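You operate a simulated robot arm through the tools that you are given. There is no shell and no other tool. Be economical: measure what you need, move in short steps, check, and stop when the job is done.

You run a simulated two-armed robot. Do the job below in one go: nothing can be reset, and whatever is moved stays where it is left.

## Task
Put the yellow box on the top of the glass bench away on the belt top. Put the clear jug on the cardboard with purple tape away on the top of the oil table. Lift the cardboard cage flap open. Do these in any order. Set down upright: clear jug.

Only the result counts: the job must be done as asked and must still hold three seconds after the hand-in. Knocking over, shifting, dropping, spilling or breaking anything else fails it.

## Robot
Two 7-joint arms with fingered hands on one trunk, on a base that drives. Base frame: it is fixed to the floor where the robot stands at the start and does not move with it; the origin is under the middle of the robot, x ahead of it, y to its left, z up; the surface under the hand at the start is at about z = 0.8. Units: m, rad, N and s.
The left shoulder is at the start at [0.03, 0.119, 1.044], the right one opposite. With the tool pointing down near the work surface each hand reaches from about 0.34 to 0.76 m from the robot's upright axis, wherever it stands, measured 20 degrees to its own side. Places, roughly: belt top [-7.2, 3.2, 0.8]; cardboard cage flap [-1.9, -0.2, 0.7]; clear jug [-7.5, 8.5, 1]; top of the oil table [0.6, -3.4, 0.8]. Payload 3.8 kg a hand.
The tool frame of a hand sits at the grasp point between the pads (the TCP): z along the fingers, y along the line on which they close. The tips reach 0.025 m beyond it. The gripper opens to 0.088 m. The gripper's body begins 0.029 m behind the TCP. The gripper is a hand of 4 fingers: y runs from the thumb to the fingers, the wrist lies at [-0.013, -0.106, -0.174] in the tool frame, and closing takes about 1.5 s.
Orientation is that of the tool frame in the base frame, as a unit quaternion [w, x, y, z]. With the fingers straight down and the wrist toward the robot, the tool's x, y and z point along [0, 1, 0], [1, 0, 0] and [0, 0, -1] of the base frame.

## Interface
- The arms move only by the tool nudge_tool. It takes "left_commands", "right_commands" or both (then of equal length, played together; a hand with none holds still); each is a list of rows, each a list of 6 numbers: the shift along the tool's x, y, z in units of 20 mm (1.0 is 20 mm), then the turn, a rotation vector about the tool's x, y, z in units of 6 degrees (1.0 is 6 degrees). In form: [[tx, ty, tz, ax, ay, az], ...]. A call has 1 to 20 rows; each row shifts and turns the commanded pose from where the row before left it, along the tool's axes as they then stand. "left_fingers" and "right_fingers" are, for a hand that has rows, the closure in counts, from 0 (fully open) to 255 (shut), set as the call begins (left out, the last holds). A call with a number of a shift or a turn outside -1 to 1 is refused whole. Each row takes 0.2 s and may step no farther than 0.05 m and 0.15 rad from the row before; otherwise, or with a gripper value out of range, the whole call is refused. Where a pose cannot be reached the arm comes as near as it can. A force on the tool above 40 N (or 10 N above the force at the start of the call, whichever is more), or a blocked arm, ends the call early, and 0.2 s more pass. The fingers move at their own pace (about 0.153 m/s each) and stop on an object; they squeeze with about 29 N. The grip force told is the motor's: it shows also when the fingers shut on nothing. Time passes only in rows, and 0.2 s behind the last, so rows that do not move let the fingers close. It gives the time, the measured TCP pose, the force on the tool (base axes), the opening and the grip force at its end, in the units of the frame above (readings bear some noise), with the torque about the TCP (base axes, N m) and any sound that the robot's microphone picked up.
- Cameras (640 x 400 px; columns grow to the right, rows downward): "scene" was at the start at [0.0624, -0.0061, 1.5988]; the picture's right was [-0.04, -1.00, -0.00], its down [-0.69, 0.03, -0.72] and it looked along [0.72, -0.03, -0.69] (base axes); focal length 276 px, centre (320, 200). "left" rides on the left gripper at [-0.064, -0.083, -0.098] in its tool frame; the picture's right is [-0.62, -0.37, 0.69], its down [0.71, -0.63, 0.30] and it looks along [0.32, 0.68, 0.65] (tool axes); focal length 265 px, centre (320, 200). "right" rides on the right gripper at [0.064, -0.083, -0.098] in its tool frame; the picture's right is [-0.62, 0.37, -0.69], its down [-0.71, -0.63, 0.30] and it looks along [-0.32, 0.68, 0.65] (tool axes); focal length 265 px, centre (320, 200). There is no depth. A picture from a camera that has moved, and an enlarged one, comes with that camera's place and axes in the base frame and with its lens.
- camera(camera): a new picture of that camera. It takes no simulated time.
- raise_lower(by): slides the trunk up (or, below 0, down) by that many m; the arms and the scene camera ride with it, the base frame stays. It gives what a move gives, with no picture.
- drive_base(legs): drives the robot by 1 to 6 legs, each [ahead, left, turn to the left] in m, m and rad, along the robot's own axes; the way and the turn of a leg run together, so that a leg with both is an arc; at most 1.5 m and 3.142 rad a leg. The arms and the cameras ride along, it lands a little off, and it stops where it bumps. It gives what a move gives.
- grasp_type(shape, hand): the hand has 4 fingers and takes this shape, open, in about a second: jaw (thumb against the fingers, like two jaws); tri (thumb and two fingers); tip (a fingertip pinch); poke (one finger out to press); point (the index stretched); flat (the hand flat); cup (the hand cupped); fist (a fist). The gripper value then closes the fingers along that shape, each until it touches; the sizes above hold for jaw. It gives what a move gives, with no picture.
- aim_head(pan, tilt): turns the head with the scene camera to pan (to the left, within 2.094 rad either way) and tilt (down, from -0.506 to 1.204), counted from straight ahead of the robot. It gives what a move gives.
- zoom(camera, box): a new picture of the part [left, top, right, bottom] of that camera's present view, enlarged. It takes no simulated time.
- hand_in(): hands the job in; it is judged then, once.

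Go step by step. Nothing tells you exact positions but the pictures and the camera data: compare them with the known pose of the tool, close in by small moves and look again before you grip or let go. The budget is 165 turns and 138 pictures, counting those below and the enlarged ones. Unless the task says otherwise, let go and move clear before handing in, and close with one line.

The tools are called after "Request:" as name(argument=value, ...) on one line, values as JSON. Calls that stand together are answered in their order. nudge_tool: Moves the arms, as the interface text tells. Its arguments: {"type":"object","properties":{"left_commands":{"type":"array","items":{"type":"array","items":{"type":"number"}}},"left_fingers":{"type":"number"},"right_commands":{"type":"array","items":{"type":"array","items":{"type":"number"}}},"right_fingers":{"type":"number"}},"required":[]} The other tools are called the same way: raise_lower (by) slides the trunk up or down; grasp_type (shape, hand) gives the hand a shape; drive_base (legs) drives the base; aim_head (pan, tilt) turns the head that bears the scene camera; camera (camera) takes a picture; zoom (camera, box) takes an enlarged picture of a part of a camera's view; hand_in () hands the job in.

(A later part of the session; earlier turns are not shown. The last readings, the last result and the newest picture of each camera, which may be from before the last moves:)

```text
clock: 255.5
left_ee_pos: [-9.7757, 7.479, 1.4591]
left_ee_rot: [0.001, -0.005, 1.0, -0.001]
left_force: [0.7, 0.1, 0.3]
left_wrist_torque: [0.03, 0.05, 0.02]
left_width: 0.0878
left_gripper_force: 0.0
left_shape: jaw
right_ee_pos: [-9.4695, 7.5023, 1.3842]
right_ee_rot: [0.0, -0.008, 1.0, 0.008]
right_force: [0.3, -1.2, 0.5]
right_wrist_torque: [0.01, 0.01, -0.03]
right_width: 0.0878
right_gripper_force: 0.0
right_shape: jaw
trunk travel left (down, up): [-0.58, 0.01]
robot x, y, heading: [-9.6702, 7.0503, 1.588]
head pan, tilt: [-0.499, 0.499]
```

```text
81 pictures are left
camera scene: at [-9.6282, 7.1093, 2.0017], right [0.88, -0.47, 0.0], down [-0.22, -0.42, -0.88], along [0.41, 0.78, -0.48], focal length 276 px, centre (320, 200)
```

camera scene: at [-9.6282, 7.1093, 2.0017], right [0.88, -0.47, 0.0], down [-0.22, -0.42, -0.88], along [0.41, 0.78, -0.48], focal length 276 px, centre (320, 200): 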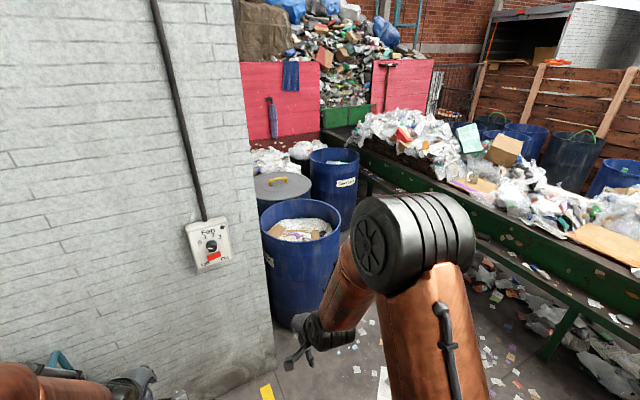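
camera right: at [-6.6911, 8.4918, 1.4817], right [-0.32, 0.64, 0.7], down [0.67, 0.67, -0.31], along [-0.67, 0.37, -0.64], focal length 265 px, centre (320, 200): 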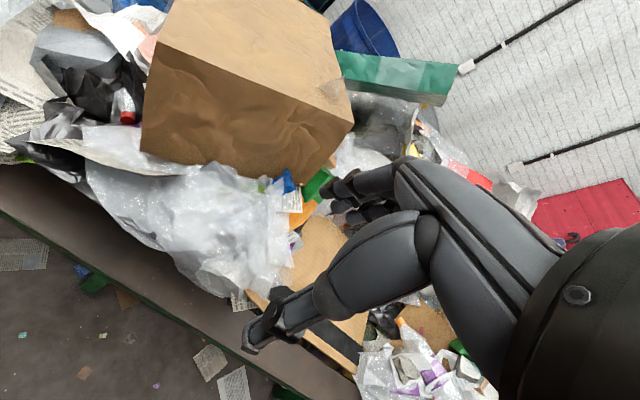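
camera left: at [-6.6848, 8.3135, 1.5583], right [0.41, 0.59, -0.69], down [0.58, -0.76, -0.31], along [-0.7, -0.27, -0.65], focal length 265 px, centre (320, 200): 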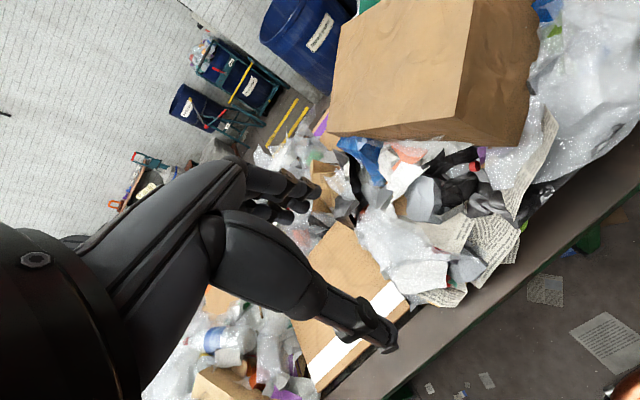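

Request:
zoom(camera="scene", box=[400, 110, 560, 230])

Request:
aim_head(pan=-1.2, tilt=0.7)

Request:
camera(camera="scene")

```text
3.33 times, centred on (480, 170) of scene
camera zoom: at [-9.6282, 7.1093, 2.0017], right [0.88, -0.47, 0.0], down [-0.22, -0.42, -0.88], along [0.41, 0.78, -0.48], focal length 918 px, centre (-213, 300)
```

zoom: 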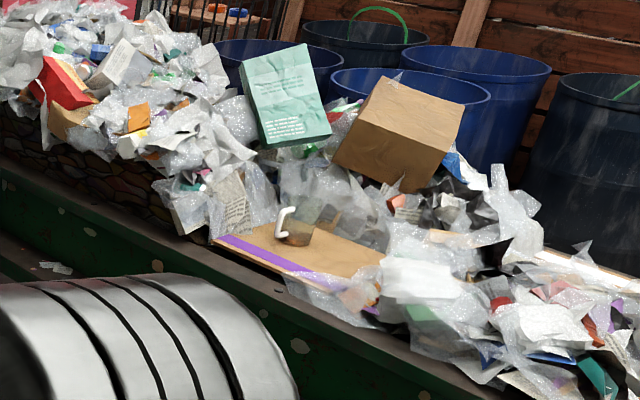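

```text
clock: 256.5
left_ee_pos: [-9.7754, 7.4778, 1.4594]
left_ee_rot: [0.001, -0.006, 1.0, 0.0]
left_force: [-0.1, 0.1, 0.2]
left_wrist_torque: [0.02, 0.0, 0.04]
left_width: 0.0876
left_gripper_force: 0.0
left_shape: jaw
right_ee_pos: [-9.4693, 7.5033, 1.3847]
right_ee_rot: [0.001, -0.008, 1.0, 0.009]
right_force: [0.5, -0.2, -0.3]
right_wrist_torque: [-0.01, 0.0, 0.0]
right_width: 0.0878
right_gripper_force: 0.0
right_shape: jaw
trunk travel left (down, up): [-0.58, 0.01]
robot x, y, heading: [-9.674, 7.0504, 1.586]
head pan, tilt: [-1.201, 0.7]
```

```text
79 pictures are left
camera scene: at [-9.5918, 7.0603, 1.984], right [0.37, -0.93, 0.0], down [-0.6, -0.24, -0.77], along [0.71, 0.29, -0.64], focal length 276 px, centre (320, 200)
```

scene: 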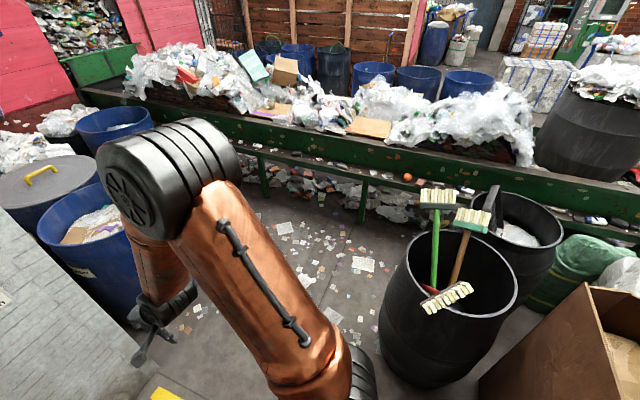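

Jug with its white handle is clearly accessible from this side. I turn to face it and pull up through the gap.

Request:
drive_base(legs=[[0, 0, -1.586], [0, 0.68, 0], [1.3, 0, 0]])

Request:
aim_head(pan=0.5, tilt=0.6)

Request:
camera(camera="scene")

```text
clock: 270.3
left_ee_pos: [-7.9274, 7.8269, 1.4599]
left_ee_rot: [0.0, 0.706, 0.709, -0.001]
left_force: [-0.2, 0.5, 0.3]
left_wrist_torque: [-0.04, 0.0, -0.02]
left_width: 0.0875
left_gripper_force: 0.1
left_shape: jaw
right_ee_pos: [-7.9048, 7.5199, 1.3856]
right_ee_rot: [0.006, 0.703, 0.711, 0.005]
right_force: [-0.3, -0.8, 0.9]
right_wrist_torque: [-0.05, 0.01, -0.03]
right_width: 0.0879
right_gripper_force: 0.1
right_shape: jaw
trunk travel left (down, up): [-0.58, 0.01]
robot x, y, heading: [-8.3577, 7.7247, 0.006]
head pan, tilt: [-1.201, 0.7]
```

```text
clock: 272.0
left_ee_pos: [-7.9273, 7.8267, 1.4591]
left_ee_rot: [0.0, 0.705, 0.709, 0.0]
left_force: [-0.2, 0.9, -0.7]
left_wrist_torque: [-0.02, -0.02, -0.01]
left_width: 0.0876
left_gripper_force: 0.0
left_shape: jaw
right_ee_pos: [-7.905, 7.5199, 1.3853]
right_ee_rot: [0.005, 0.703, 0.711, 0.005]
right_force: [-0.5, -0.9, 0.2]
right_wrist_torque: [0.02, -0.01, 0.02]
right_width: 0.0877
right_gripper_force: 0.1
right_shape: jaw
trunk travel left (down, up): [-0.58, 0.01]
robot x, y, heading: [-8.3555, 7.7226, 0.006]
head pan, tilt: [0.499, 0.6]
```

```text
78 pictures are left
camera scene: at [-8.2982, 7.7627, 1.9926], right [0.48, -0.87, 0.0], down [-0.49, -0.27, -0.82], along [0.72, 0.4, -0.57], focal length 276 px, centre (320, 200)
```

scene: 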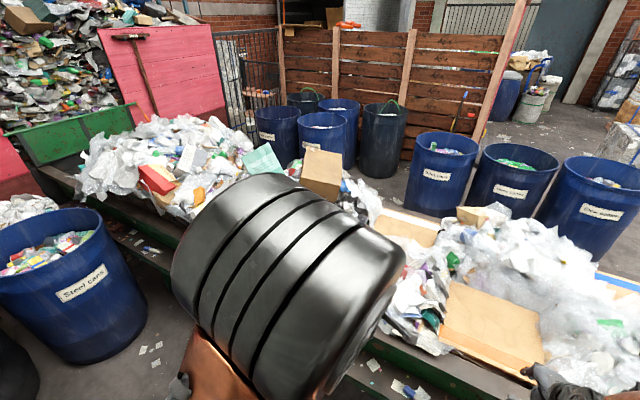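

Request:
drive_base(legs=[[0.0, 0.5, 0]])

Request:
aim_head(pan=0.0, tilt=0.8)

Request:
camera(camera="scene")

Request:
camera(camera="left")

```text
clock: 274.9
left_ee_pos: [-7.9326, 8.3112, 1.459]
left_ee_rot: [0.001, 0.703, 0.711, -0.001]
left_force: [0.3, 0.4, 0.5]
left_wrist_torque: [-0.01, -0.03, 0.03]
left_width: 0.0877
left_gripper_force: 0.1
left_shape: jaw
right_ee_pos: [-7.9076, 8.0041, 1.3856]
right_ee_rot: [0.004, 0.701, 0.713, 0.007]
right_force: [0.3, 0.5, -0.6]
right_wrist_torque: [0.0, 0.0, -0.04]
right_width: 0.0878
right_gripper_force: 0.1
right_shape: jaw
trunk travel left (down, up): [-0.58, 0.01]
robot x, y, heading: [-8.3634, 8.2083, 0.008]
head pan, tilt: [0.499, 0.6]
```

```text
clock: 275.8
left_ee_pos: [-7.9333, 8.3134, 1.4592]
left_ee_rot: [0.001, 0.703, 0.711, -0.001]
left_force: [-0.1, 0.6, -0.2]
left_wrist_torque: [-0.02, 0.01, 0.0]
left_width: 0.0874
left_gripper_force: 0.2
left_shape: jaw
right_ee_pos: [-7.9088, 8.0068, 1.385]
right_ee_rot: [0.005, 0.702, 0.712, 0.005]
right_force: [0.2, -0.2, 0.1]
right_wrist_torque: [-0.01, -0.01, 0.0]
right_width: 0.088
right_gripper_force: 0.0
right_shape: jaw
trunk travel left (down, up): [-0.58, 0.01]
robot x, y, heading: [-8.362, 8.2085, 0.016]
head pan, tilt: [0.0, 0.799]
```

```text
77 pictures are left
camera scene: at [-8.2996, 8.206, 1.9758], right [0.01, -1.0, 0.0], down [-0.72, -0.01, -0.7], along [0.7, 0.01, -0.72], focal length 276 px, centre (320, 200)
```

scene: 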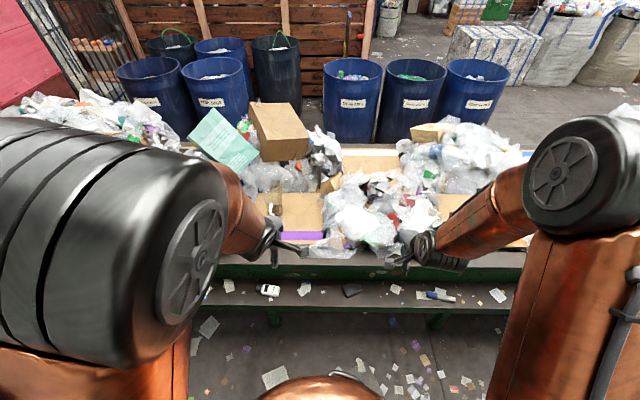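

```text
76 pictures are left
camera left: at [-8.0155, 8.2497, 1.5583], right [-0.36, -0.63, -0.69], down [-0.64, 0.71, -0.31], along [0.68, 0.33, -0.66], focal length 265 px, centre (320, 200)
```

left: 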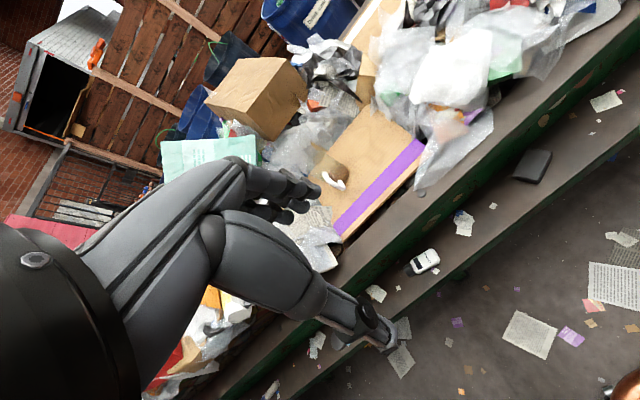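

Request:
zoom(camera="scene", box=[230, 150, 350, 270])

Request:
zoom(camera="left", box=[250, 110, 430, 250])

```text
3.33 times, centred on (290, 210) of scene
camera zoom: at [-8.2996, 8.206, 1.9758], right [0.01, -1.0, 0.0], down [-0.72, -0.01, -0.7], along [0.7, 0.01, -0.72], focal length 918 px, centre (420, 167)
```

zoom: 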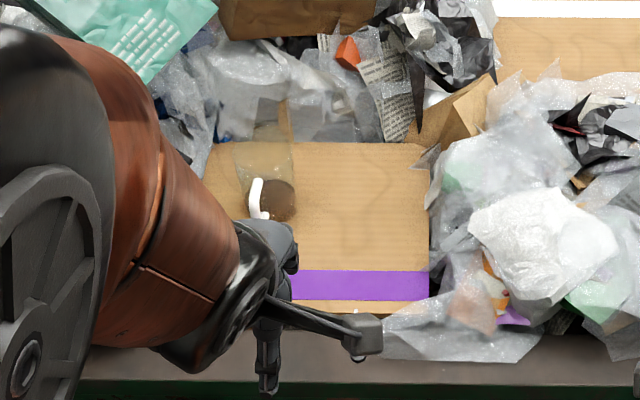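

```text
2.86 times, centred on (340, 180) of left
camera zoom: at [-8.0155, 8.2497, 1.5583], right [-0.36, -0.63, -0.69], down [-0.64, 0.71, -0.31], along [0.68, 0.33, -0.66], focal length 758 px, centre (263, 257)
```

zoom: 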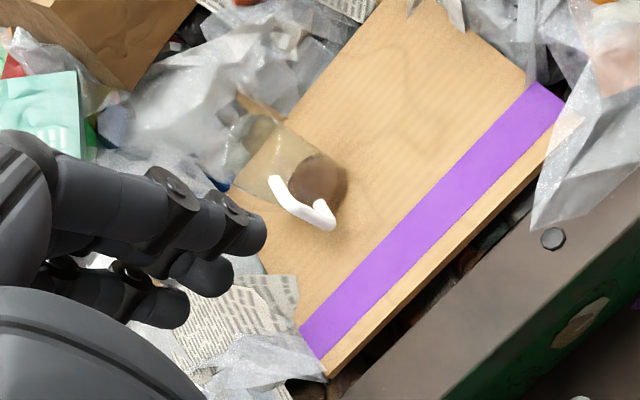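

Request:
drive_base(legs=[[0.3, 0, 0]])

Request:
camera(camera="left")

Request:
zoom(camera="scene", box=[210, 180, 370, 300])

```text
clock: 277.9
left_ee_pos: [-7.6345, 8.3152, 1.4604]
left_ee_rot: [0.002, 0.703, 0.712, -0.001]
left_force: [-0.1, 0.8, 0.4]
left_wrist_torque: [-0.02, -0.03, -0.01]
left_width: 0.0875
left_gripper_force: 0.2
left_shape: jaw
right_ee_pos: [-7.6093, 8.0097, 1.3859]
right_ee_rot: [0.006, 0.701, 0.713, 0.006]
right_force: [0.4, -0.3, 0.2]
right_wrist_torque: [0.0, -0.04, -0.02]
right_width: 0.0878
right_gripper_force: 0.0
right_shape: jaw
trunk travel left (down, up): [-0.58, 0.01]
robot x, y, heading: [-8.0607, 8.2077, 0.015]
head pan, tilt: [0.0, 0.799]
```

```text
73 pictures are left
camera left: at [-7.7175, 8.2533, 1.5588], right [-0.36, -0.63, -0.69], down [-0.64, 0.71, -0.31], along [0.68, 0.33, -0.65], focal length 265 px, centre (320, 200)
```

left: 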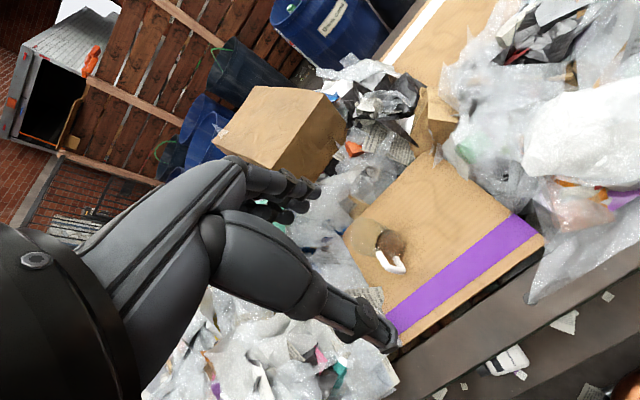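

```text
3.33 times, centred on (290, 240) of scene
camera zoom: at [-8.0021, 8.2091, 1.9758], right [0.01, -1.0, 0.0], down [-0.72, -0.01, -0.7], along [0.7, 0.01, -0.72], focal length 918 px, centre (420, 67)
```

zoom: 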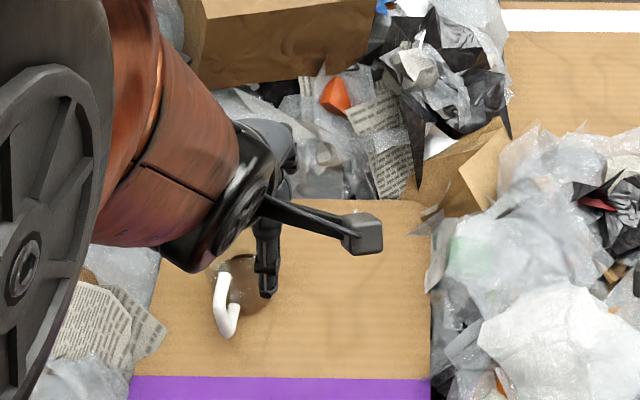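

Request:
nudge_tool(left_commands=[[-0.2, -1, 0, 0, 0, 0], [-0.2, -1, 0, 0, 0, 0], [-0.2, -1, 0, 0, 0, 0], [-0.2, -1, 0, 0, 0, 0], [-0.2, -1, 0, 0, 0, 0], [0, -1, 0, 0, 0, 0]])

Request:
zoom(camera="scene", box=[200, 150, 360, 270])

Request:
zoom(camera="left", box=[280, 120, 480, 260])

```text
clock: 279.3
left_ee_pos: [-7.7107, 8.2801, 1.4738]
left_ee_rot: [-0.001, 0.703, 0.711, -0.002]
left_force: [0.9, 0.0, 0.3]
left_wrist_torque: [0.0, 0.01, 0.02]
left_width: 0.0875
left_gripper_force: 0.0
left_shape: jaw
left hand out of reach, approached as far as the arm can: row 4, 5, 6
right_ee_pos: [-7.6075, 8.0103, 1.3854]
right_ee_rot: [0.006, 0.701, 0.713, 0.006]
right_force: [-0.5, -0.7, 0.1]
right_wrist_torque: [0.01, 0.01, 0.01]
right_width: 0.0879
right_gripper_force: 0.1
right_shape: jaw
trunk travel left (down, up): [-0.58, 0.01]
robot x, y, heading: [-8.0576, 8.2119, 0.011]
head pan, tilt: [0.0, 0.799]
```

```text
3.33 times, centred on (280, 210) of scene
camera zoom: at [-7.9997, 8.2091, 1.9758], right [0.01, -1.0, 0.0], down [-0.72, -0.01, -0.7], along [0.7, 0.01, -0.72], focal length 918 px, centre (453, 167)
```

zoom: 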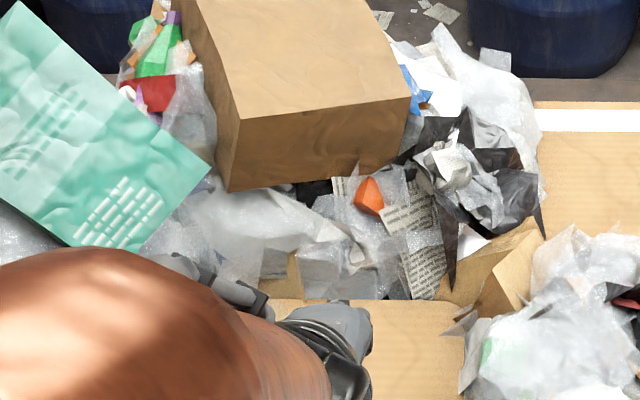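

```text
2.86 times, centred on (380, 190) of left
camera zoom: at [-7.7934, 8.2167, 1.5729], right [-0.36, -0.63, -0.69], down [-0.64, 0.71, -0.3], along [0.68, 0.33, -0.66], focal length 758 px, centre (149, 229)
```

zoom: 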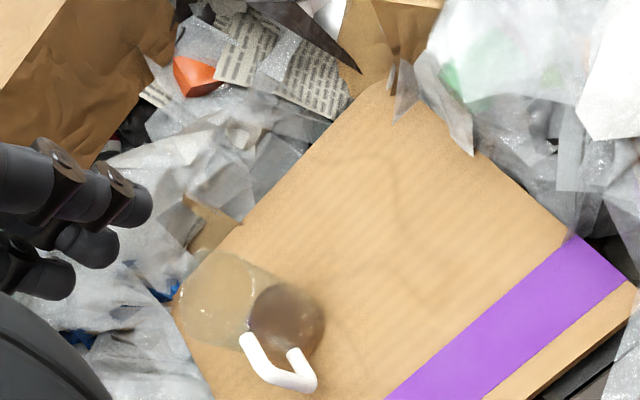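

Request:
nudge_tool(left_commands=[[0, 1, 0, 0, 0, 0], [0, 1, 0, 0, 0, 0], [0, 1, 0, 0, 0, 0], [0, 1, 0, 0, 0, 0], [0, 1, 0, 0, 0, 0], [0, 0, 0, 0, 0, -0.93], [0, 0, 0, 0, 0, -0.93], [0, 0, 0, 0, 0, -0.93], [0, 0, 0, 0, 0, -0.93], [0, 0, 0, 0, 0, -0.93], [0, 0, 0, 0, 0, -0.93], [0, 0, 0, 0, 0, -0.93], [0, 0, 0, 0, 0, -0.93], [0, 0, 0, 0, 0, -0.93]], right_commands=[[0, 0, -1, 0, 0, 0], [0, 0, -1, 0, 0, 0], [0, 0, -1, 0, 0, 0], [0, 0, -1, 0, 0, 0], [0, 0, -1, 0, 0, 0], [0, 0, -1, 0, 0, 0], [0, 0, -1, 0, 0, 0], [0, 0, -1, 0, 0, 0], [0, 0, -1, 0, 0, 0], [0, 0, 0, 0, 0, 0], [0, 0, 0, 0, 0, 0], [0, 0, 0, 0, 0, 0], [0, 0, 0, 0, 0, 0], [0, 0, 0, 0, 0, 0]])

Request:
raise_lower(by=-0.15)

Request:
camera(camera="left")

Request:
camera(camera="scene")

```text
clock: 282.3
left_ee_pos: [-7.6105, 8.2802, 1.4728]
left_ee_rot: [0.0, 0.334, 0.943, -0.001]
left_force: [0.2, 0.9, -0.4]
left_wrist_torque: [0.03, 0.0, -0.01]
left_width: 0.0879
left_gripper_force: 0.0
left_shape: jaw
right_ee_pos: [-7.6119, 8.0105, 1.5634]
right_ee_rot: [0.005, 0.701, 0.713, 0.006]
right_force: [-0.4, 0.1, 0.5]
right_wrist_torque: [0.01, -0.02, 0.01]
right_width: 0.0879
right_gripper_force: 0.0
right_shape: jaw
trunk travel left (down, up): [-0.58, 0.01]
robot x, y, heading: [-8.0586, 8.212, 0.014]
head pan, tilt: [0.0, 0.799]
```

```text
clock: 284.0
left_ee_pos: [-7.6102, 8.2806, 1.3231]
left_ee_rot: [0.0, 0.335, 0.942, -0.001]
left_force: [1.0, -0.7, -0.1]
left_wrist_torque: [-0.01, -0.01, 0.01]
left_width: 0.0877
left_gripper_force: 0.1
left_shape: jaw
right_ee_pos: [-7.6118, 8.0116, 1.4135]
right_ee_rot: [0.005, 0.701, 0.713, 0.006]
right_force: [0.5, -0.9, -0.7]
right_wrist_torque: [-0.01, 0.01, -0.01]
right_width: 0.0877
right_gripper_force: 0.0
right_shape: jaw
trunk travel left (down, up): [-0.43, 0.16]
robot x, y, heading: [-8.0595, 8.2121, 0.012]
head pan, tilt: [0.0, 0.799]
```

```text
69 pictures are left
camera left: at [-7.6132, 8.1774, 1.4219], right [0.25, -0.68, -0.69], down [-0.95, -0.04, -0.3], along [0.18, 0.73, -0.66], focal length 265 px, centre (320, 200)
```

left: 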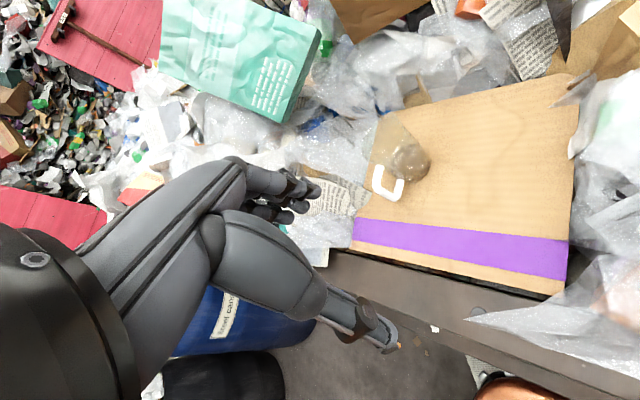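

```text
68 pictures are left
camera scene: at [-7.9996, 8.2091, 1.8259], right [0.01, -1.0, 0.0], down [-0.72, -0.01, -0.7], along [0.7, 0.01, -0.72], focal length 276 px, centre (320, 200)
```

scene: 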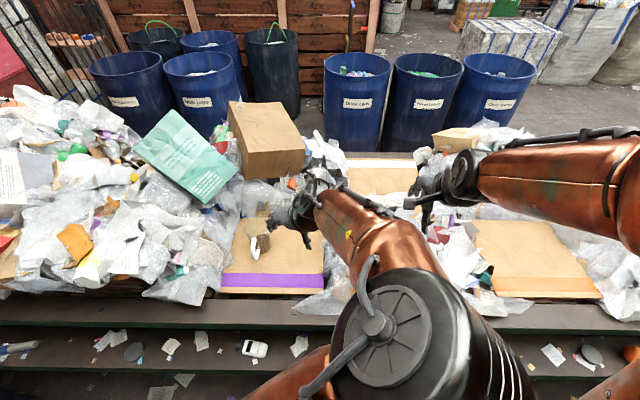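

Request:
zoom(camera="left", box=[330, 90, 470, 220])

Request:
zoom(camera="scene", box=[210, 190, 330, 300])

```text
3.08 times, centred on (400, 155) of left
camera zoom: at [-7.6132, 8.1774, 1.4219], right [0.25, -0.68, -0.69], down [-0.95, -0.04, -0.3], along [0.18, 0.73, -0.66], focal length 817 px, centre (74, 338)
```

zoom: 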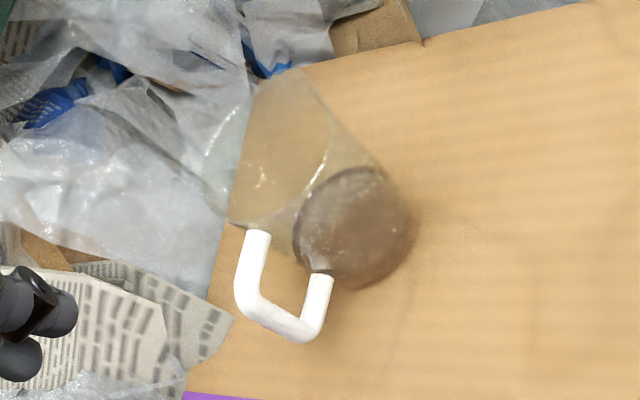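

```text
3.64 times, centred on (270, 245) of scene
camera zoom: at [-7.9996, 8.2091, 1.8259], right [0.01, -1.0, 0.0], down [-0.72, -0.01, -0.7], along [0.7, 0.01, -0.72], focal length 1002 px, centre (502, 36)
```

zoom: 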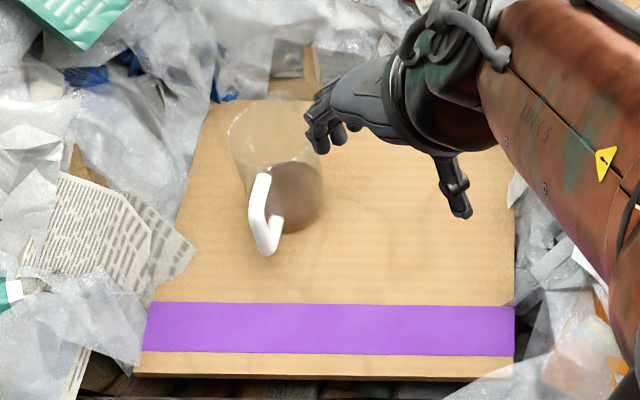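

Jug triangulated: axis (-7.413, 8.430), rim z≈1.09, rim Ø≈0.088 tapering, handle toward the robot. I'll pinch the rim wall, fingers inside, away from the handle; first hover above.

Request:
nudge_tool(left_commands=[[-0.266, 0.9, 0.56, 0, 0, 0], [-0.266, 0.9, 0.56, 0, 0, 0], [-0.266, 0.9, 0.56, 0, 0, 0], [-0.266, 0.9, 0.56, 0, 0, 0], [-0.266, 0.9, 0.56, 0, 0, 0], [-0.266, 0.9, 0.56, 0, 0, 0], [-0.266, 0.9, 0.56, 0, 0, 0], [-0.266, 0.9, 0.56, 0, 0, 0], [-0.266, 0.9, 0.56, 0, 0, 0], [-0.266, 0.9, 0.56, 0, 0, 0], [-0.266, 0.9, 0.56, 0, 0, 0]])

Request:
zoom(camera="left", box=[220, 60, 480, 260])

Request:
zoom(camera="scene", box=[210, 190, 330, 300])

```text
clock: 286.4
left_ee_pos: [-7.4389, 8.3973, 1.1982]
left_ee_rot: [0.0, 0.335, 0.942, -0.002]
left_force: [0.0, -0.2, 1.1]
left_wrist_torque: [0.04, 0.02, -0.01]
left_width: 0.0875
left_gripper_force: 0.2
left_shape: jaw
right_ee_pos: [-7.6113, 8.0119, 1.4127]
right_ee_rot: [0.006, 0.701, 0.713, 0.004]
right_force: [-0.5, -0.9, -0.3]
right_wrist_torque: [0.01, 0.0, 0.01]
right_width: 0.0878
right_gripper_force: 0.0
right_shape: jaw
trunk travel left (down, up): [-0.43, 0.16]
robot x, y, heading: [-8.0629, 8.2076, 0.014]
head pan, tilt: [0.0, 0.799]
```

```text
2.00 times, centred on (350, 160) of left
camera zoom: at [-7.4417, 8.2942, 1.296], right [0.25, -0.68, -0.69], down [-0.95, -0.04, -0.3], along [0.18, 0.73, -0.66], focal length 531 px, centre (260, 280)
```

zoom: 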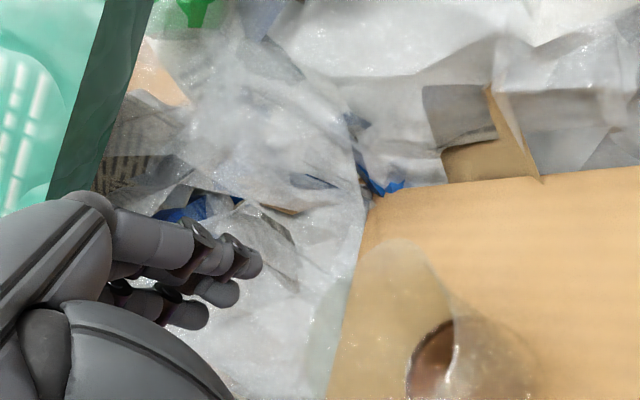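

```text
3.64 times, centred on (270, 245) of scene
camera zoom: at [-7.9985, 8.2098, 1.8257], right [0.01, -1.0, 0.0], down [-0.72, -0.01, -0.7], along [0.7, 0.01, -0.72], focal length 1002 px, centre (502, 36)
```

zoom: 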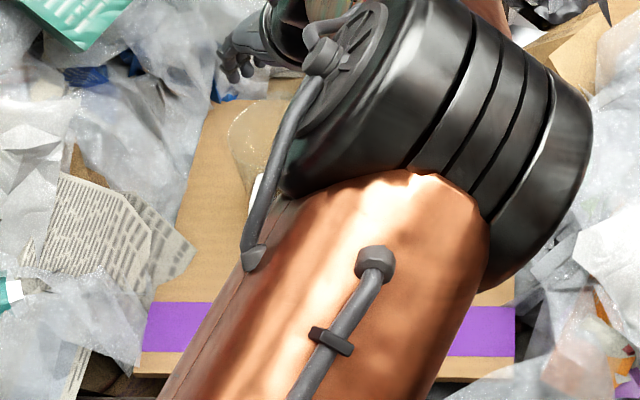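

Request:
camera(camera="left")

Request:
camera(camera="right")

```text
63 pictures are left
camera left: at [-7.4417, 8.2942, 1.296], right [0.25, -0.68, -0.69], down [-0.95, -0.04, -0.3], along [0.18, 0.73, -0.66], focal length 265 px, centre (320, 200)
```

left: 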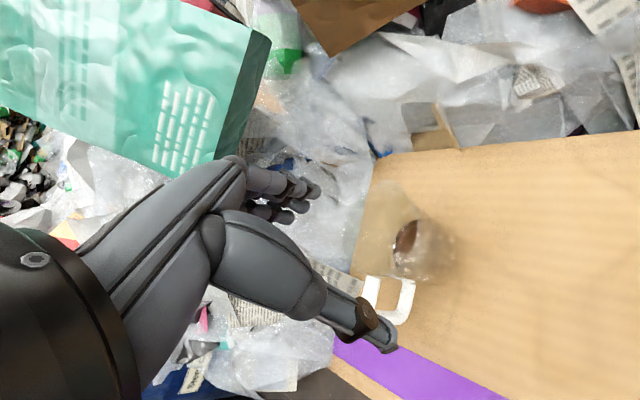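

```text
62 pictures are left
camera right: at [-7.697, 8.0752, 1.5097], right [0.37, -0.61, 0.7], down [-0.61, -0.73, -0.31], along [0.7, -0.31, -0.64], focal length 265 px, centre (320, 200)
```

right: 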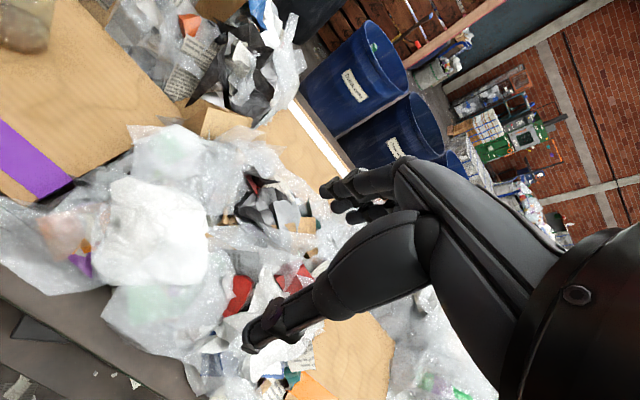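

Request:
zoom(camera="left", box=[330, 160, 460, 320])

```text
2.50 times, centred on (395, 240) of left
camera zoom: at [-7.4417, 8.2942, 1.296], right [0.25, -0.68, -0.69], down [-0.95, -0.04, -0.3], along [0.18, 0.73, -0.66], focal length 664 px, centre (132, 100)
```

zoom: 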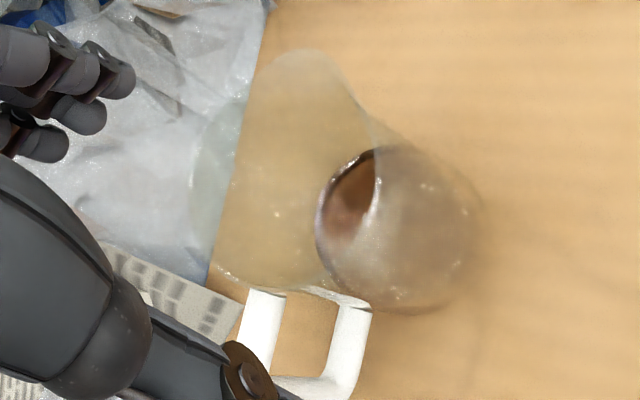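

Rim centre confirmed (-7.41, 8.43, 1.094). Descending with fingers into the jug and thumb outside.

Request:
nudge_tool(left_commands=[[0, 0, 0.85, 0, 0, 0], [0, 0, 0.85, 0, 0, 0], [0, 0, 0.85, 0, 0, 0], [0, 0, 0.85, 0, 0, 0]])

Request:
camera(camera="left")

```text
clock: 287.4
left_ee_pos: [-7.4405, 8.398, 1.1304]
left_ee_rot: [0.0, 0.335, 0.942, -0.001]
left_force: [1.0, -0.4, -0.1]
left_wrist_torque: [0.0, -0.01, 0.0]
left_width: 0.0878
left_gripper_force: 0.0
left_shape: jaw
right_ee_pos: [-7.6115, 8.012, 1.4137]
right_ee_rot: [0.005, 0.701, 0.713, 0.006]
right_force: [0.1, -0.1, 0.2]
right_wrist_torque: [0.0, 0.02, 0.02]
right_width: 0.0881
right_gripper_force: 0.0
right_shape: jaw
trunk travel left (down, up): [-0.43, 0.16]
robot x, y, heading: [-8.0594, 8.2097, 0.015]
head pan, tilt: [0.0, 0.799]
```

```text
60 pictures are left
camera left: at [-7.4437, 8.2942, 1.2293], right [0.25, -0.68, -0.69], down [-0.95, -0.04, -0.3], along [0.18, 0.73, -0.66], focal length 265 px, centre (320, 200)
```

left: 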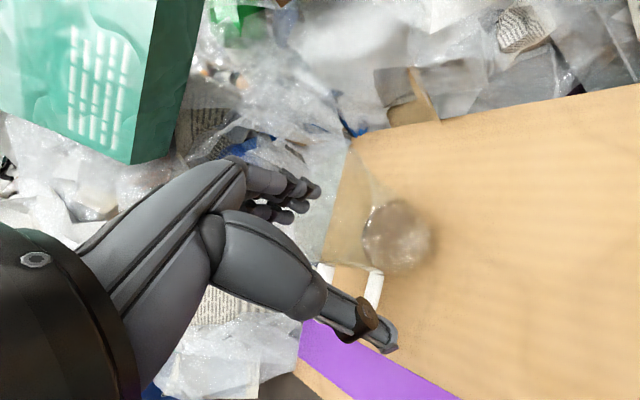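

Request:
nudge_tool(left_commands=[[0, 0, 0.6, 0, 0, 0], [0, 0, 0.6, 0, 0, 0], [0, 0, 0.6, 0, 0, 0], [0, 0, 0.6, 0, 0, 0], [0, 0, 0.4, 0, 0, 0]])

Request:
camera(camera="left")

Request:
zoom(camera="left", box=[210, 120, 420, 360])

```text
clock: 288.6
left_ee_pos: [-7.4389, 8.3969, 1.0743]
left_ee_rot: [0.0, 0.335, 0.942, -0.001]
left_force: [-0.2, 0.1, 0.2]
left_wrist_torque: [-0.01, -0.02, 0.01]
left_width: 0.0877
left_gripper_force: 0.1
left_shape: jaw
right_ee_pos: [-7.6113, 8.0113, 1.4136]
right_ee_rot: [0.005, 0.7, 0.714, 0.006]
right_force: [-0.2, -0.1, 0.9]
right_wrist_torque: [0.01, -0.01, 0.02]
right_width: 0.0879
right_gripper_force: 0.0
right_shape: jaw
trunk travel left (down, up): [-0.43, 0.16]
robot x, y, heading: [-8.0621, 8.2094, 0.015]
head pan, tilt: [0.0, 0.799]
```

```text
59 pictures are left
camera left: at [-7.4423, 8.2943, 1.1726], right [0.25, -0.68, -0.69], down [-0.95, -0.04, -0.3], along [0.18, 0.73, -0.66], focal length 265 px, centre (320, 200)
```

left: 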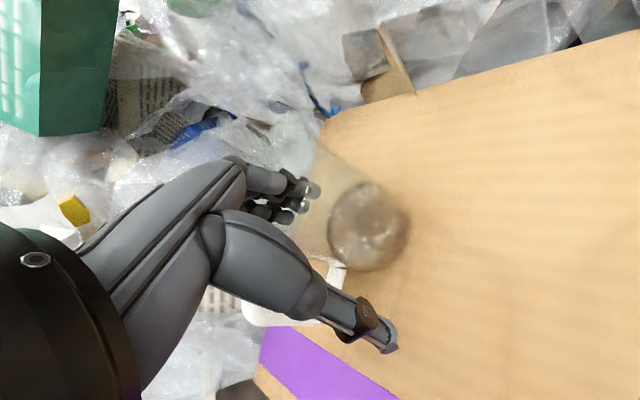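

```text
1.67 times, centred on (315, 240) of left
camera zoom: at [-7.4423, 8.2943, 1.1726], right [0.25, -0.68, -0.69], down [-0.95, -0.04, -0.3], along [0.18, 0.73, -0.66], focal length 442 px, centre (328, 133)
```

zoom: 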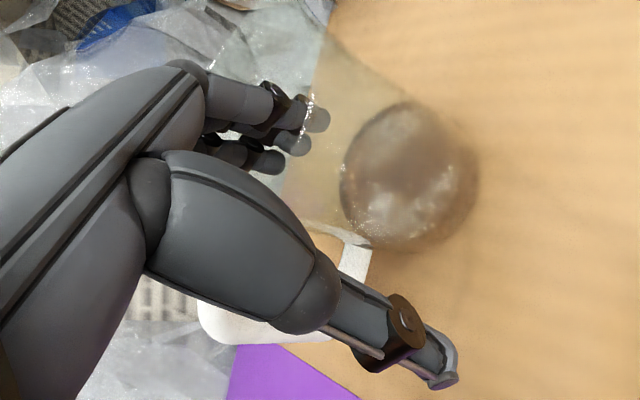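

Request:
nudge_tool(left_commands=[[0, 0, 0, 0, 0, 0], [0, 0, 0, 0, 0, 0], [0, 0, 0, 0, 0, 0], [0, 0, 0, 0, 0, 0], [0, 0, 0, 0, 0, 0], [0, 0, 0, 0, 0, 0], [0, 0, 0, 0, 0, 0], [0, 0, 0, 0, 0, 0], [0, 0, 0, 0, 0, 0]], left_fingers=255)

Request:
zoom(camera="left", box=[210, 120, 420, 360])

```text
clock: 290.6
left_ee_pos: [-7.4391, 8.3977, 1.0736]
left_ee_rot: [-0.001, 0.335, 0.942, 0.0]
left_force: [0.8, -0.3, 1.3]
left_wrist_torque: [0.03, -0.05, -0.07]
left_width: 0.0002
left_gripper_force: 29.1
left_shape: jaw
right_ee_pos: [-7.6114, 8.0119, 1.4129]
right_ee_rot: [0.005, 0.7, 0.714, 0.006]
right_force: [0.0, -0.1, 0.0]
right_wrist_torque: [0.01, 0.0, 0.01]
right_width: 0.0881
right_gripper_force: 0.1
right_shape: jaw
trunk travel left (down, up): [-0.43, 0.16]
robot x, y, heading: [-8.059, 8.2101, 0.013]
head pan, tilt: [0.0, 0.799]
```

```text
1.67 times, centred on (315, 240) of left
camera zoom: at [-7.4422, 8.2942, 1.1729], right [0.25, -0.68, -0.69], down [-0.95, -0.04, -0.3], along [0.18, 0.73, -0.66], focal length 442 px, centre (328, 133)
```

zoom: 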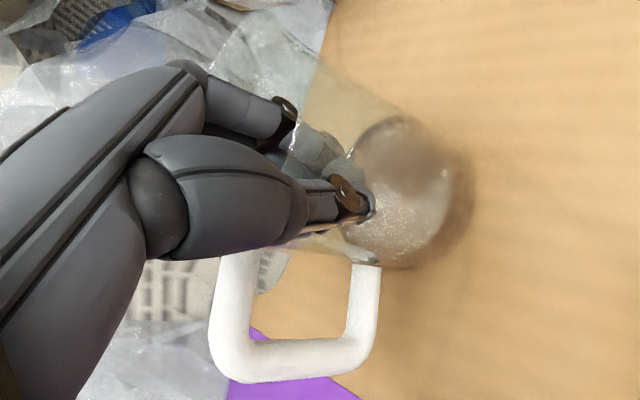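

Request:
nudge_tool(left_commands=[[0, 0, -0.3, 0, 0, 0], [0, 0, -0.3, 0, 0, 0], [0, 0, -0.4, 0, 0, 0]])

Request:
zoom(camera="left", box=[210, 120, 420, 360])

```text
clock: 291.4
left_ee_pos: [-7.4396, 8.3967, 1.0945]
left_ee_rot: [0.0, 0.334, 0.943, -0.001]
left_force: [0.9, -1.2, -2.3]
left_wrist_torque: [-0.05, 0.01, 0.02]
left_width: 0.0
left_gripper_force: 28.9
left_shape: jaw
right_ee_pos: [-7.6115, 8.011, 1.4134]
right_ee_rot: [0.006, 0.701, 0.713, 0.006]
right_force: [-0.3, 0.2, -0.3]
right_wrist_torque: [0.02, -0.03, -0.01]
right_width: 0.0879
right_gripper_force: 0.0
right_shape: jaw
trunk travel left (down, up): [-0.43, 0.16]
robot x, y, heading: [-8.0585, 8.2073, 0.008]
head pan, tilt: [0.0, 0.799]
```

```text
1.67 times, centred on (315, 240) of left
camera zoom: at [-7.4426, 8.294, 1.1937], right [0.25, -0.68, -0.69], down [-0.95, -0.04, -0.3], along [0.18, 0.73, -0.66], focal length 442 px, centre (328, 133)
```

zoom: 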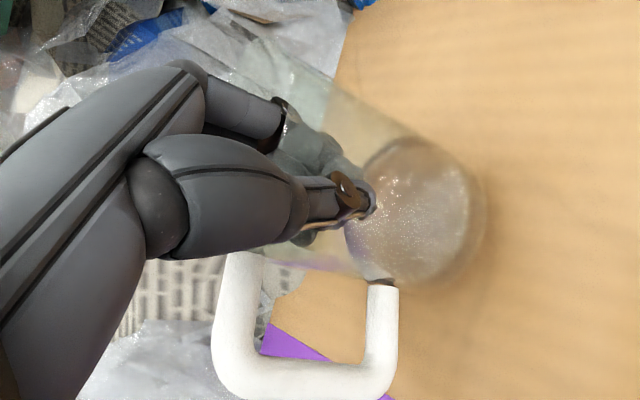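

Request:
nudge_tool(left_commands=[[0, 0, -0.5, 0, 0, 0], [0, 0, -0.5, 0, 0, 0]])

Request:
camera(camera="left")

Request:
camera(camera="scene")

```text
clock: 292.0
left_ee_pos: [-7.4403, 8.3975, 1.1146]
left_ee_rot: [-0.001, 0.335, 0.942, -0.001]
left_force: [0.0, 0.1, -2.0]
left_wrist_torque: [-0.09, 0.02, 0.01]
left_width: 0.0
left_gripper_force: 28.8
left_shape: jaw
right_ee_pos: [-7.612, 8.0116, 1.4141]
right_ee_rot: [0.007, 0.701, 0.713, 0.005]
right_force: [0.2, 0.6, -0.4]
right_wrist_torque: [0.04, -0.01, 0.01]
right_width: 0.0879
right_gripper_force: 0.0
right_shape: jaw
trunk travel left (down, up): [-0.43, 0.16]
robot x, y, heading: [-8.0592, 8.2081, 0.017]
head pan, tilt: [0.0, 0.799]
```

```text
55 pictures are left
camera left: at [-7.4423, 8.2943, 1.2136], right [0.25, -0.68, -0.69], down [-0.95, -0.04, -0.3], along [0.18, 0.73, -0.66], focal length 265 px, centre (320, 200)
```

left: 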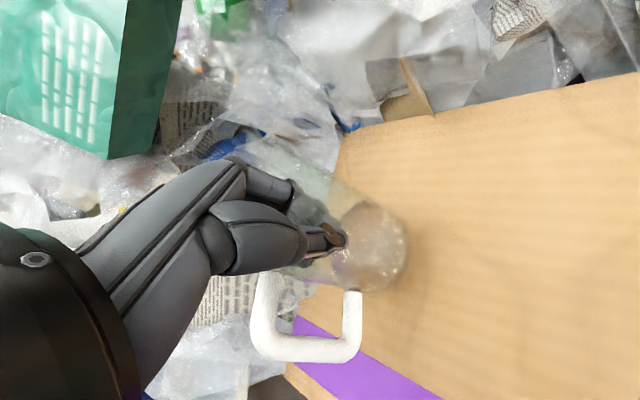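

```text
54 pictures are left
camera scene: at [-7.9994, 8.2092, 1.8257], right [0.01, -1.0, 0.0], down [-0.72, -0.01, -0.7], along [0.7, 0.01, -0.72], focal length 276 px, centre (320, 200)
```

scene: 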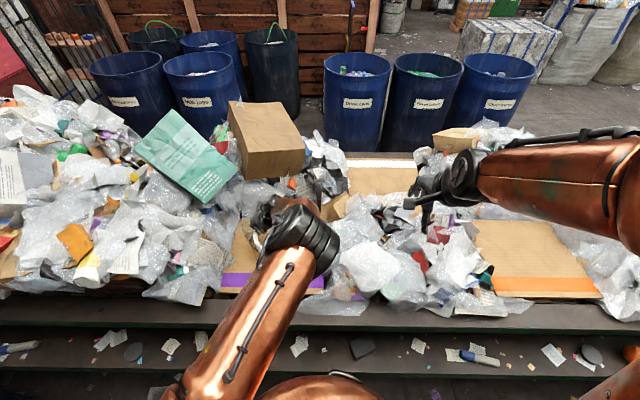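

Handle stays fixed in the camera while the background moves: the jug is lifted. Continue up gently.

Request:
nudge_tool(left_commands=[[0, 0, -0.6, 0, 0, 0], [0, 0, -0.6, 0, 0, 0], [0, 0, -0.6, 0, 0, 0], [0, 0, -0.6, 0, 0, 0], [0, 0, -0.6, 0, 0, 0], [0, 0, -0.6, 0, 0, 0], [0, 0, -0.6, 0, 0, 0]])

Request:
raise_lower(by=0.12)

Request:
camera(camera="left")

Request:
camera(camera="scene")

```text
clock: 293.6
left_ee_pos: [-7.4406, 8.3956, 1.2003]
left_ee_rot: [0.0, 0.335, 0.942, -0.002]
left_force: [-0.3, -0.2, -1.7]
left_wrist_torque: [-0.05, 0.02, 0.02]
left_width: 0.0
left_gripper_force: 29.1
left_shape: jaw
right_ee_pos: [-7.6114, 8.0112, 1.4138]
right_ee_rot: [0.006, 0.701, 0.714, 0.005]
right_force: [0.6, -0.1, -1.1]
right_wrist_torque: [0.0, 0.02, 0.01]
right_width: 0.0881
right_gripper_force: 0.1
right_shape: jaw
trunk travel left (down, up): [-0.43, 0.16]
robot x, y, heading: [-8.0572, 8.2123, 0.016]
head pan, tilt: [0.0, 0.799]
```

```text
clock: 295.1
left_ee_pos: [-7.4385, 8.3948, 1.3204]
left_ee_rot: [-0.001, 0.334, 0.943, -0.001]
left_force: [-0.5, 0.0, -1.3]
left_wrist_torque: [-0.06, 0.0, -0.04]
left_width: 0.0001
left_gripper_force: 28.3
left_shape: jaw
right_ee_pos: [-7.6108, 8.0104, 1.5332]
right_ee_rot: [0.005, 0.701, 0.714, 0.005]
right_force: [0.2, 0.4, 0.1]
right_wrist_torque: [0.01, -0.03, -0.01]
right_width: 0.0881
right_gripper_force: 0.1
right_shape: jaw
trunk travel left (down, up): [-0.55, 0.04]
robot x, y, heading: [-8.0595, 8.2122, 0.016]
head pan, tilt: [0.0, 0.799]
```

```text
53 pictures are left
camera left: at [-7.4422, 8.2919, 1.4191], right [0.25, -0.68, -0.69], down [-0.95, -0.04, -0.3], along [0.18, 0.73, -0.66], focal length 265 px, centre (320, 200)
```

left: 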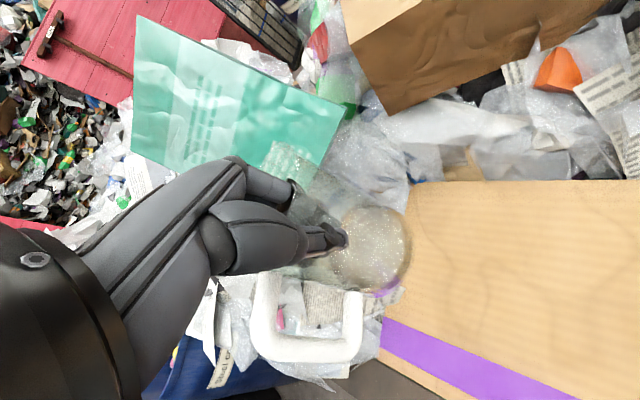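

```text
52 pictures are left
camera scene: at [-7.999, 8.2092, 1.9456], right [0.01, -1.0, 0.0], down [-0.72, -0.01, -0.7], along [0.7, 0.01, -0.72], focal length 276 px, centre (320, 200)
```

scene: 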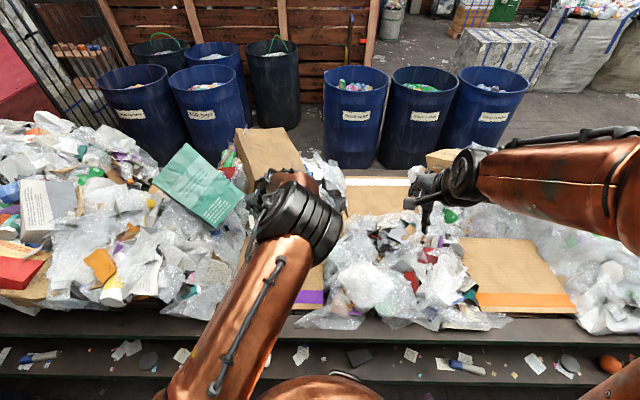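

Request:
drive_base(legs=[[-0.3, 0, 0]])

Request:
nudge_tool(left_commands=[[0.775, -0.63, -0.4, 0, 0, 0], [0.775, -0.63, -0.4, 0, 0, 0], [0.775, -0.63, -0.4, 0, 0, 0], [0.775, -0.63, -0.4, 0, 0, 0], [0.775, -0.63, -0.4, 0, 0, 0], [0.775, -0.63, -0.4, 0, 0, 0], [0.775, -0.63, 0, 0, 0, 0]])

Request:
drive_base(legs=[[0, -0.52, 0], [-1.3, 0, 0]])

Request:
camera(camera="left")

```text
clock: 297.1
left_ee_pos: [-7.7337, 8.3898, 1.3202]
left_ee_rot: [0.0, 0.337, 0.942, -0.002]
left_force: [-0.2, 0.1, -2.3]
left_wrist_torque: [-0.04, 0.03, 0.04]
left_width: 0.0
left_gripper_force: 28.8
left_shape: jaw
right_ee_pos: [-7.906, 8.0063, 1.5323]
right_ee_rot: [0.005, 0.702, 0.712, 0.005]
right_force: [-0.2, 0.4, 0.4]
right_wrist_torque: [-0.03, 0.0, 0.0]
right_width: 0.0877
right_gripper_force: 0.1
right_shape: jaw
trunk travel left (down, up): [-0.55, 0.04]
robot x, y, heading: [-8.3585, 8.2061, 0.009]
head pan, tilt: [0.0, 0.799]
```

```text
clock: 298.7
left_ee_pos: [-7.876, 8.3895, 1.3677]
left_ee_rot: [0.001, 0.336, 0.942, -0.001]
left_force: [0.0, 0.2, -2.2]
left_wrist_torque: [-0.05, 0.01, 0.03]
left_width: 0.0
left_gripper_force: 29.1
left_shape: jaw
right_ee_pos: [-7.9092, 8.0065, 1.5336]
right_ee_rot: [0.007, 0.703, 0.711, 0.005]
right_force: [0.1, 0.3, 0.0]
right_wrist_torque: [-0.02, -0.01, -0.01]
right_width: 0.088
right_gripper_force: 0.1
right_shape: jaw
trunk travel left (down, up): [-0.55, 0.04]
robot x, y, heading: [-8.3596, 8.2063, 0.015]
head pan, tilt: [0.0, 0.799]
```

```text
clock: 308.0
left_ee_pos: [-9.1659, 7.8431, 1.3681]
left_ee_rot: [-0.001, 0.342, 0.94, 0.0]
left_force: [-0.4, 1.2, -1.1]
left_wrist_torque: [-0.08, 0.01, 0.01]
left_width: 0.0
left_gripper_force: 29.2
left_shape: jaw
right_ee_pos: [-9.2034, 7.4596, 1.5345]
right_ee_rot: [0.006, 0.706, 0.708, 0.006]
right_force: [0.4, 0.5, -0.3]
right_wrist_torque: [-0.01, -0.01, -0.02]
right_width: 0.088
right_gripper_force: 0.1
right_shape: jaw
trunk travel left (down, up): [-0.55, 0.04]
robot x, y, heading: [-9.6486, 7.6641, -0.002]
head pan, tilt: [0.0, 0.799]
```

```text
51 pictures are left
camera left: at [-9.1702, 7.7399, 1.4661], right [0.24, -0.68, -0.69], down [-0.95, -0.02, -0.3], along [0.19, 0.73, -0.66], focal length 265 px, centre (320, 200)
```

left: 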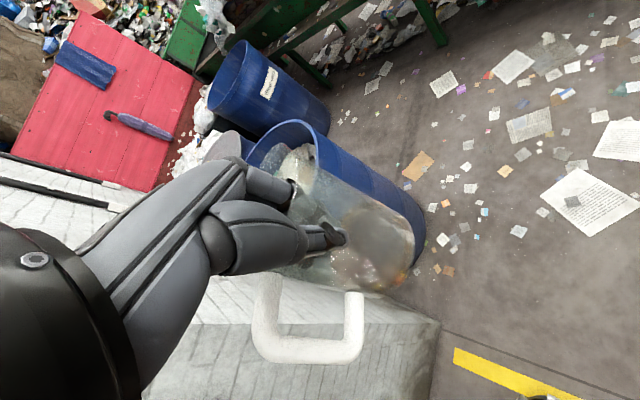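

Request:
drive_base(legs=[[0, 0, -1.569], [1.4, 0, 0], [1.4, 0, 0], [1.0, 0, 0]])

Request:
camera(camera="left")

```text
clock: 330.0
left_ee_pos: [-9.4996, 3.4289, 1.3683]
left_ee_rot: [0.0, 0.906, 0.423, -0.001]
left_force: [0.1, -0.2, -1.4]
left_wrist_torque: [0.02, 0.04, 0.01]
left_width: 0.0
left_gripper_force: 28.8
left_shape: jaw
right_ee_pos: [-9.8848, 3.467, 1.5345]
right_ee_rot: [0.009, 1.0, 0.002, 0.0]
right_force: [0.1, 0.5, -0.8]
right_wrist_torque: [0.0, 0.03, 0.01]
right_width: 0.0879
right_gripper_force: 0.0
right_shape: jaw
trunk travel left (down, up): [-0.55, 0.04]
robot x, y, heading: [-9.6765, 3.911, -1.567]
head pan, tilt: [0.0, 0.799]
```

```text
50 pictures are left
camera left: at [-9.606, 3.4348, 1.4665], right [-0.68, -0.24, -0.69], down [-0.03, 0.95, -0.3], along [0.73, -0.19, -0.66], focal length 265 px, centre (320, 200)
```

left: 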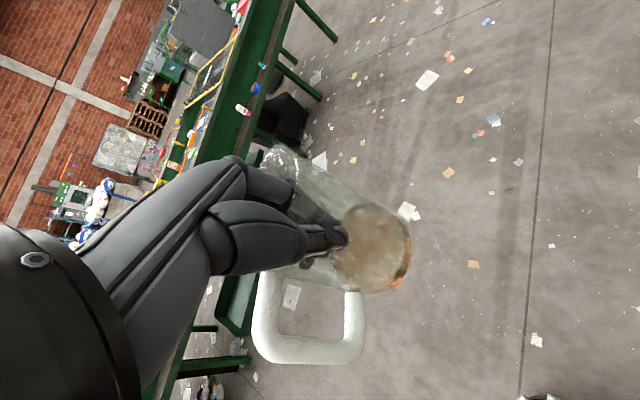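

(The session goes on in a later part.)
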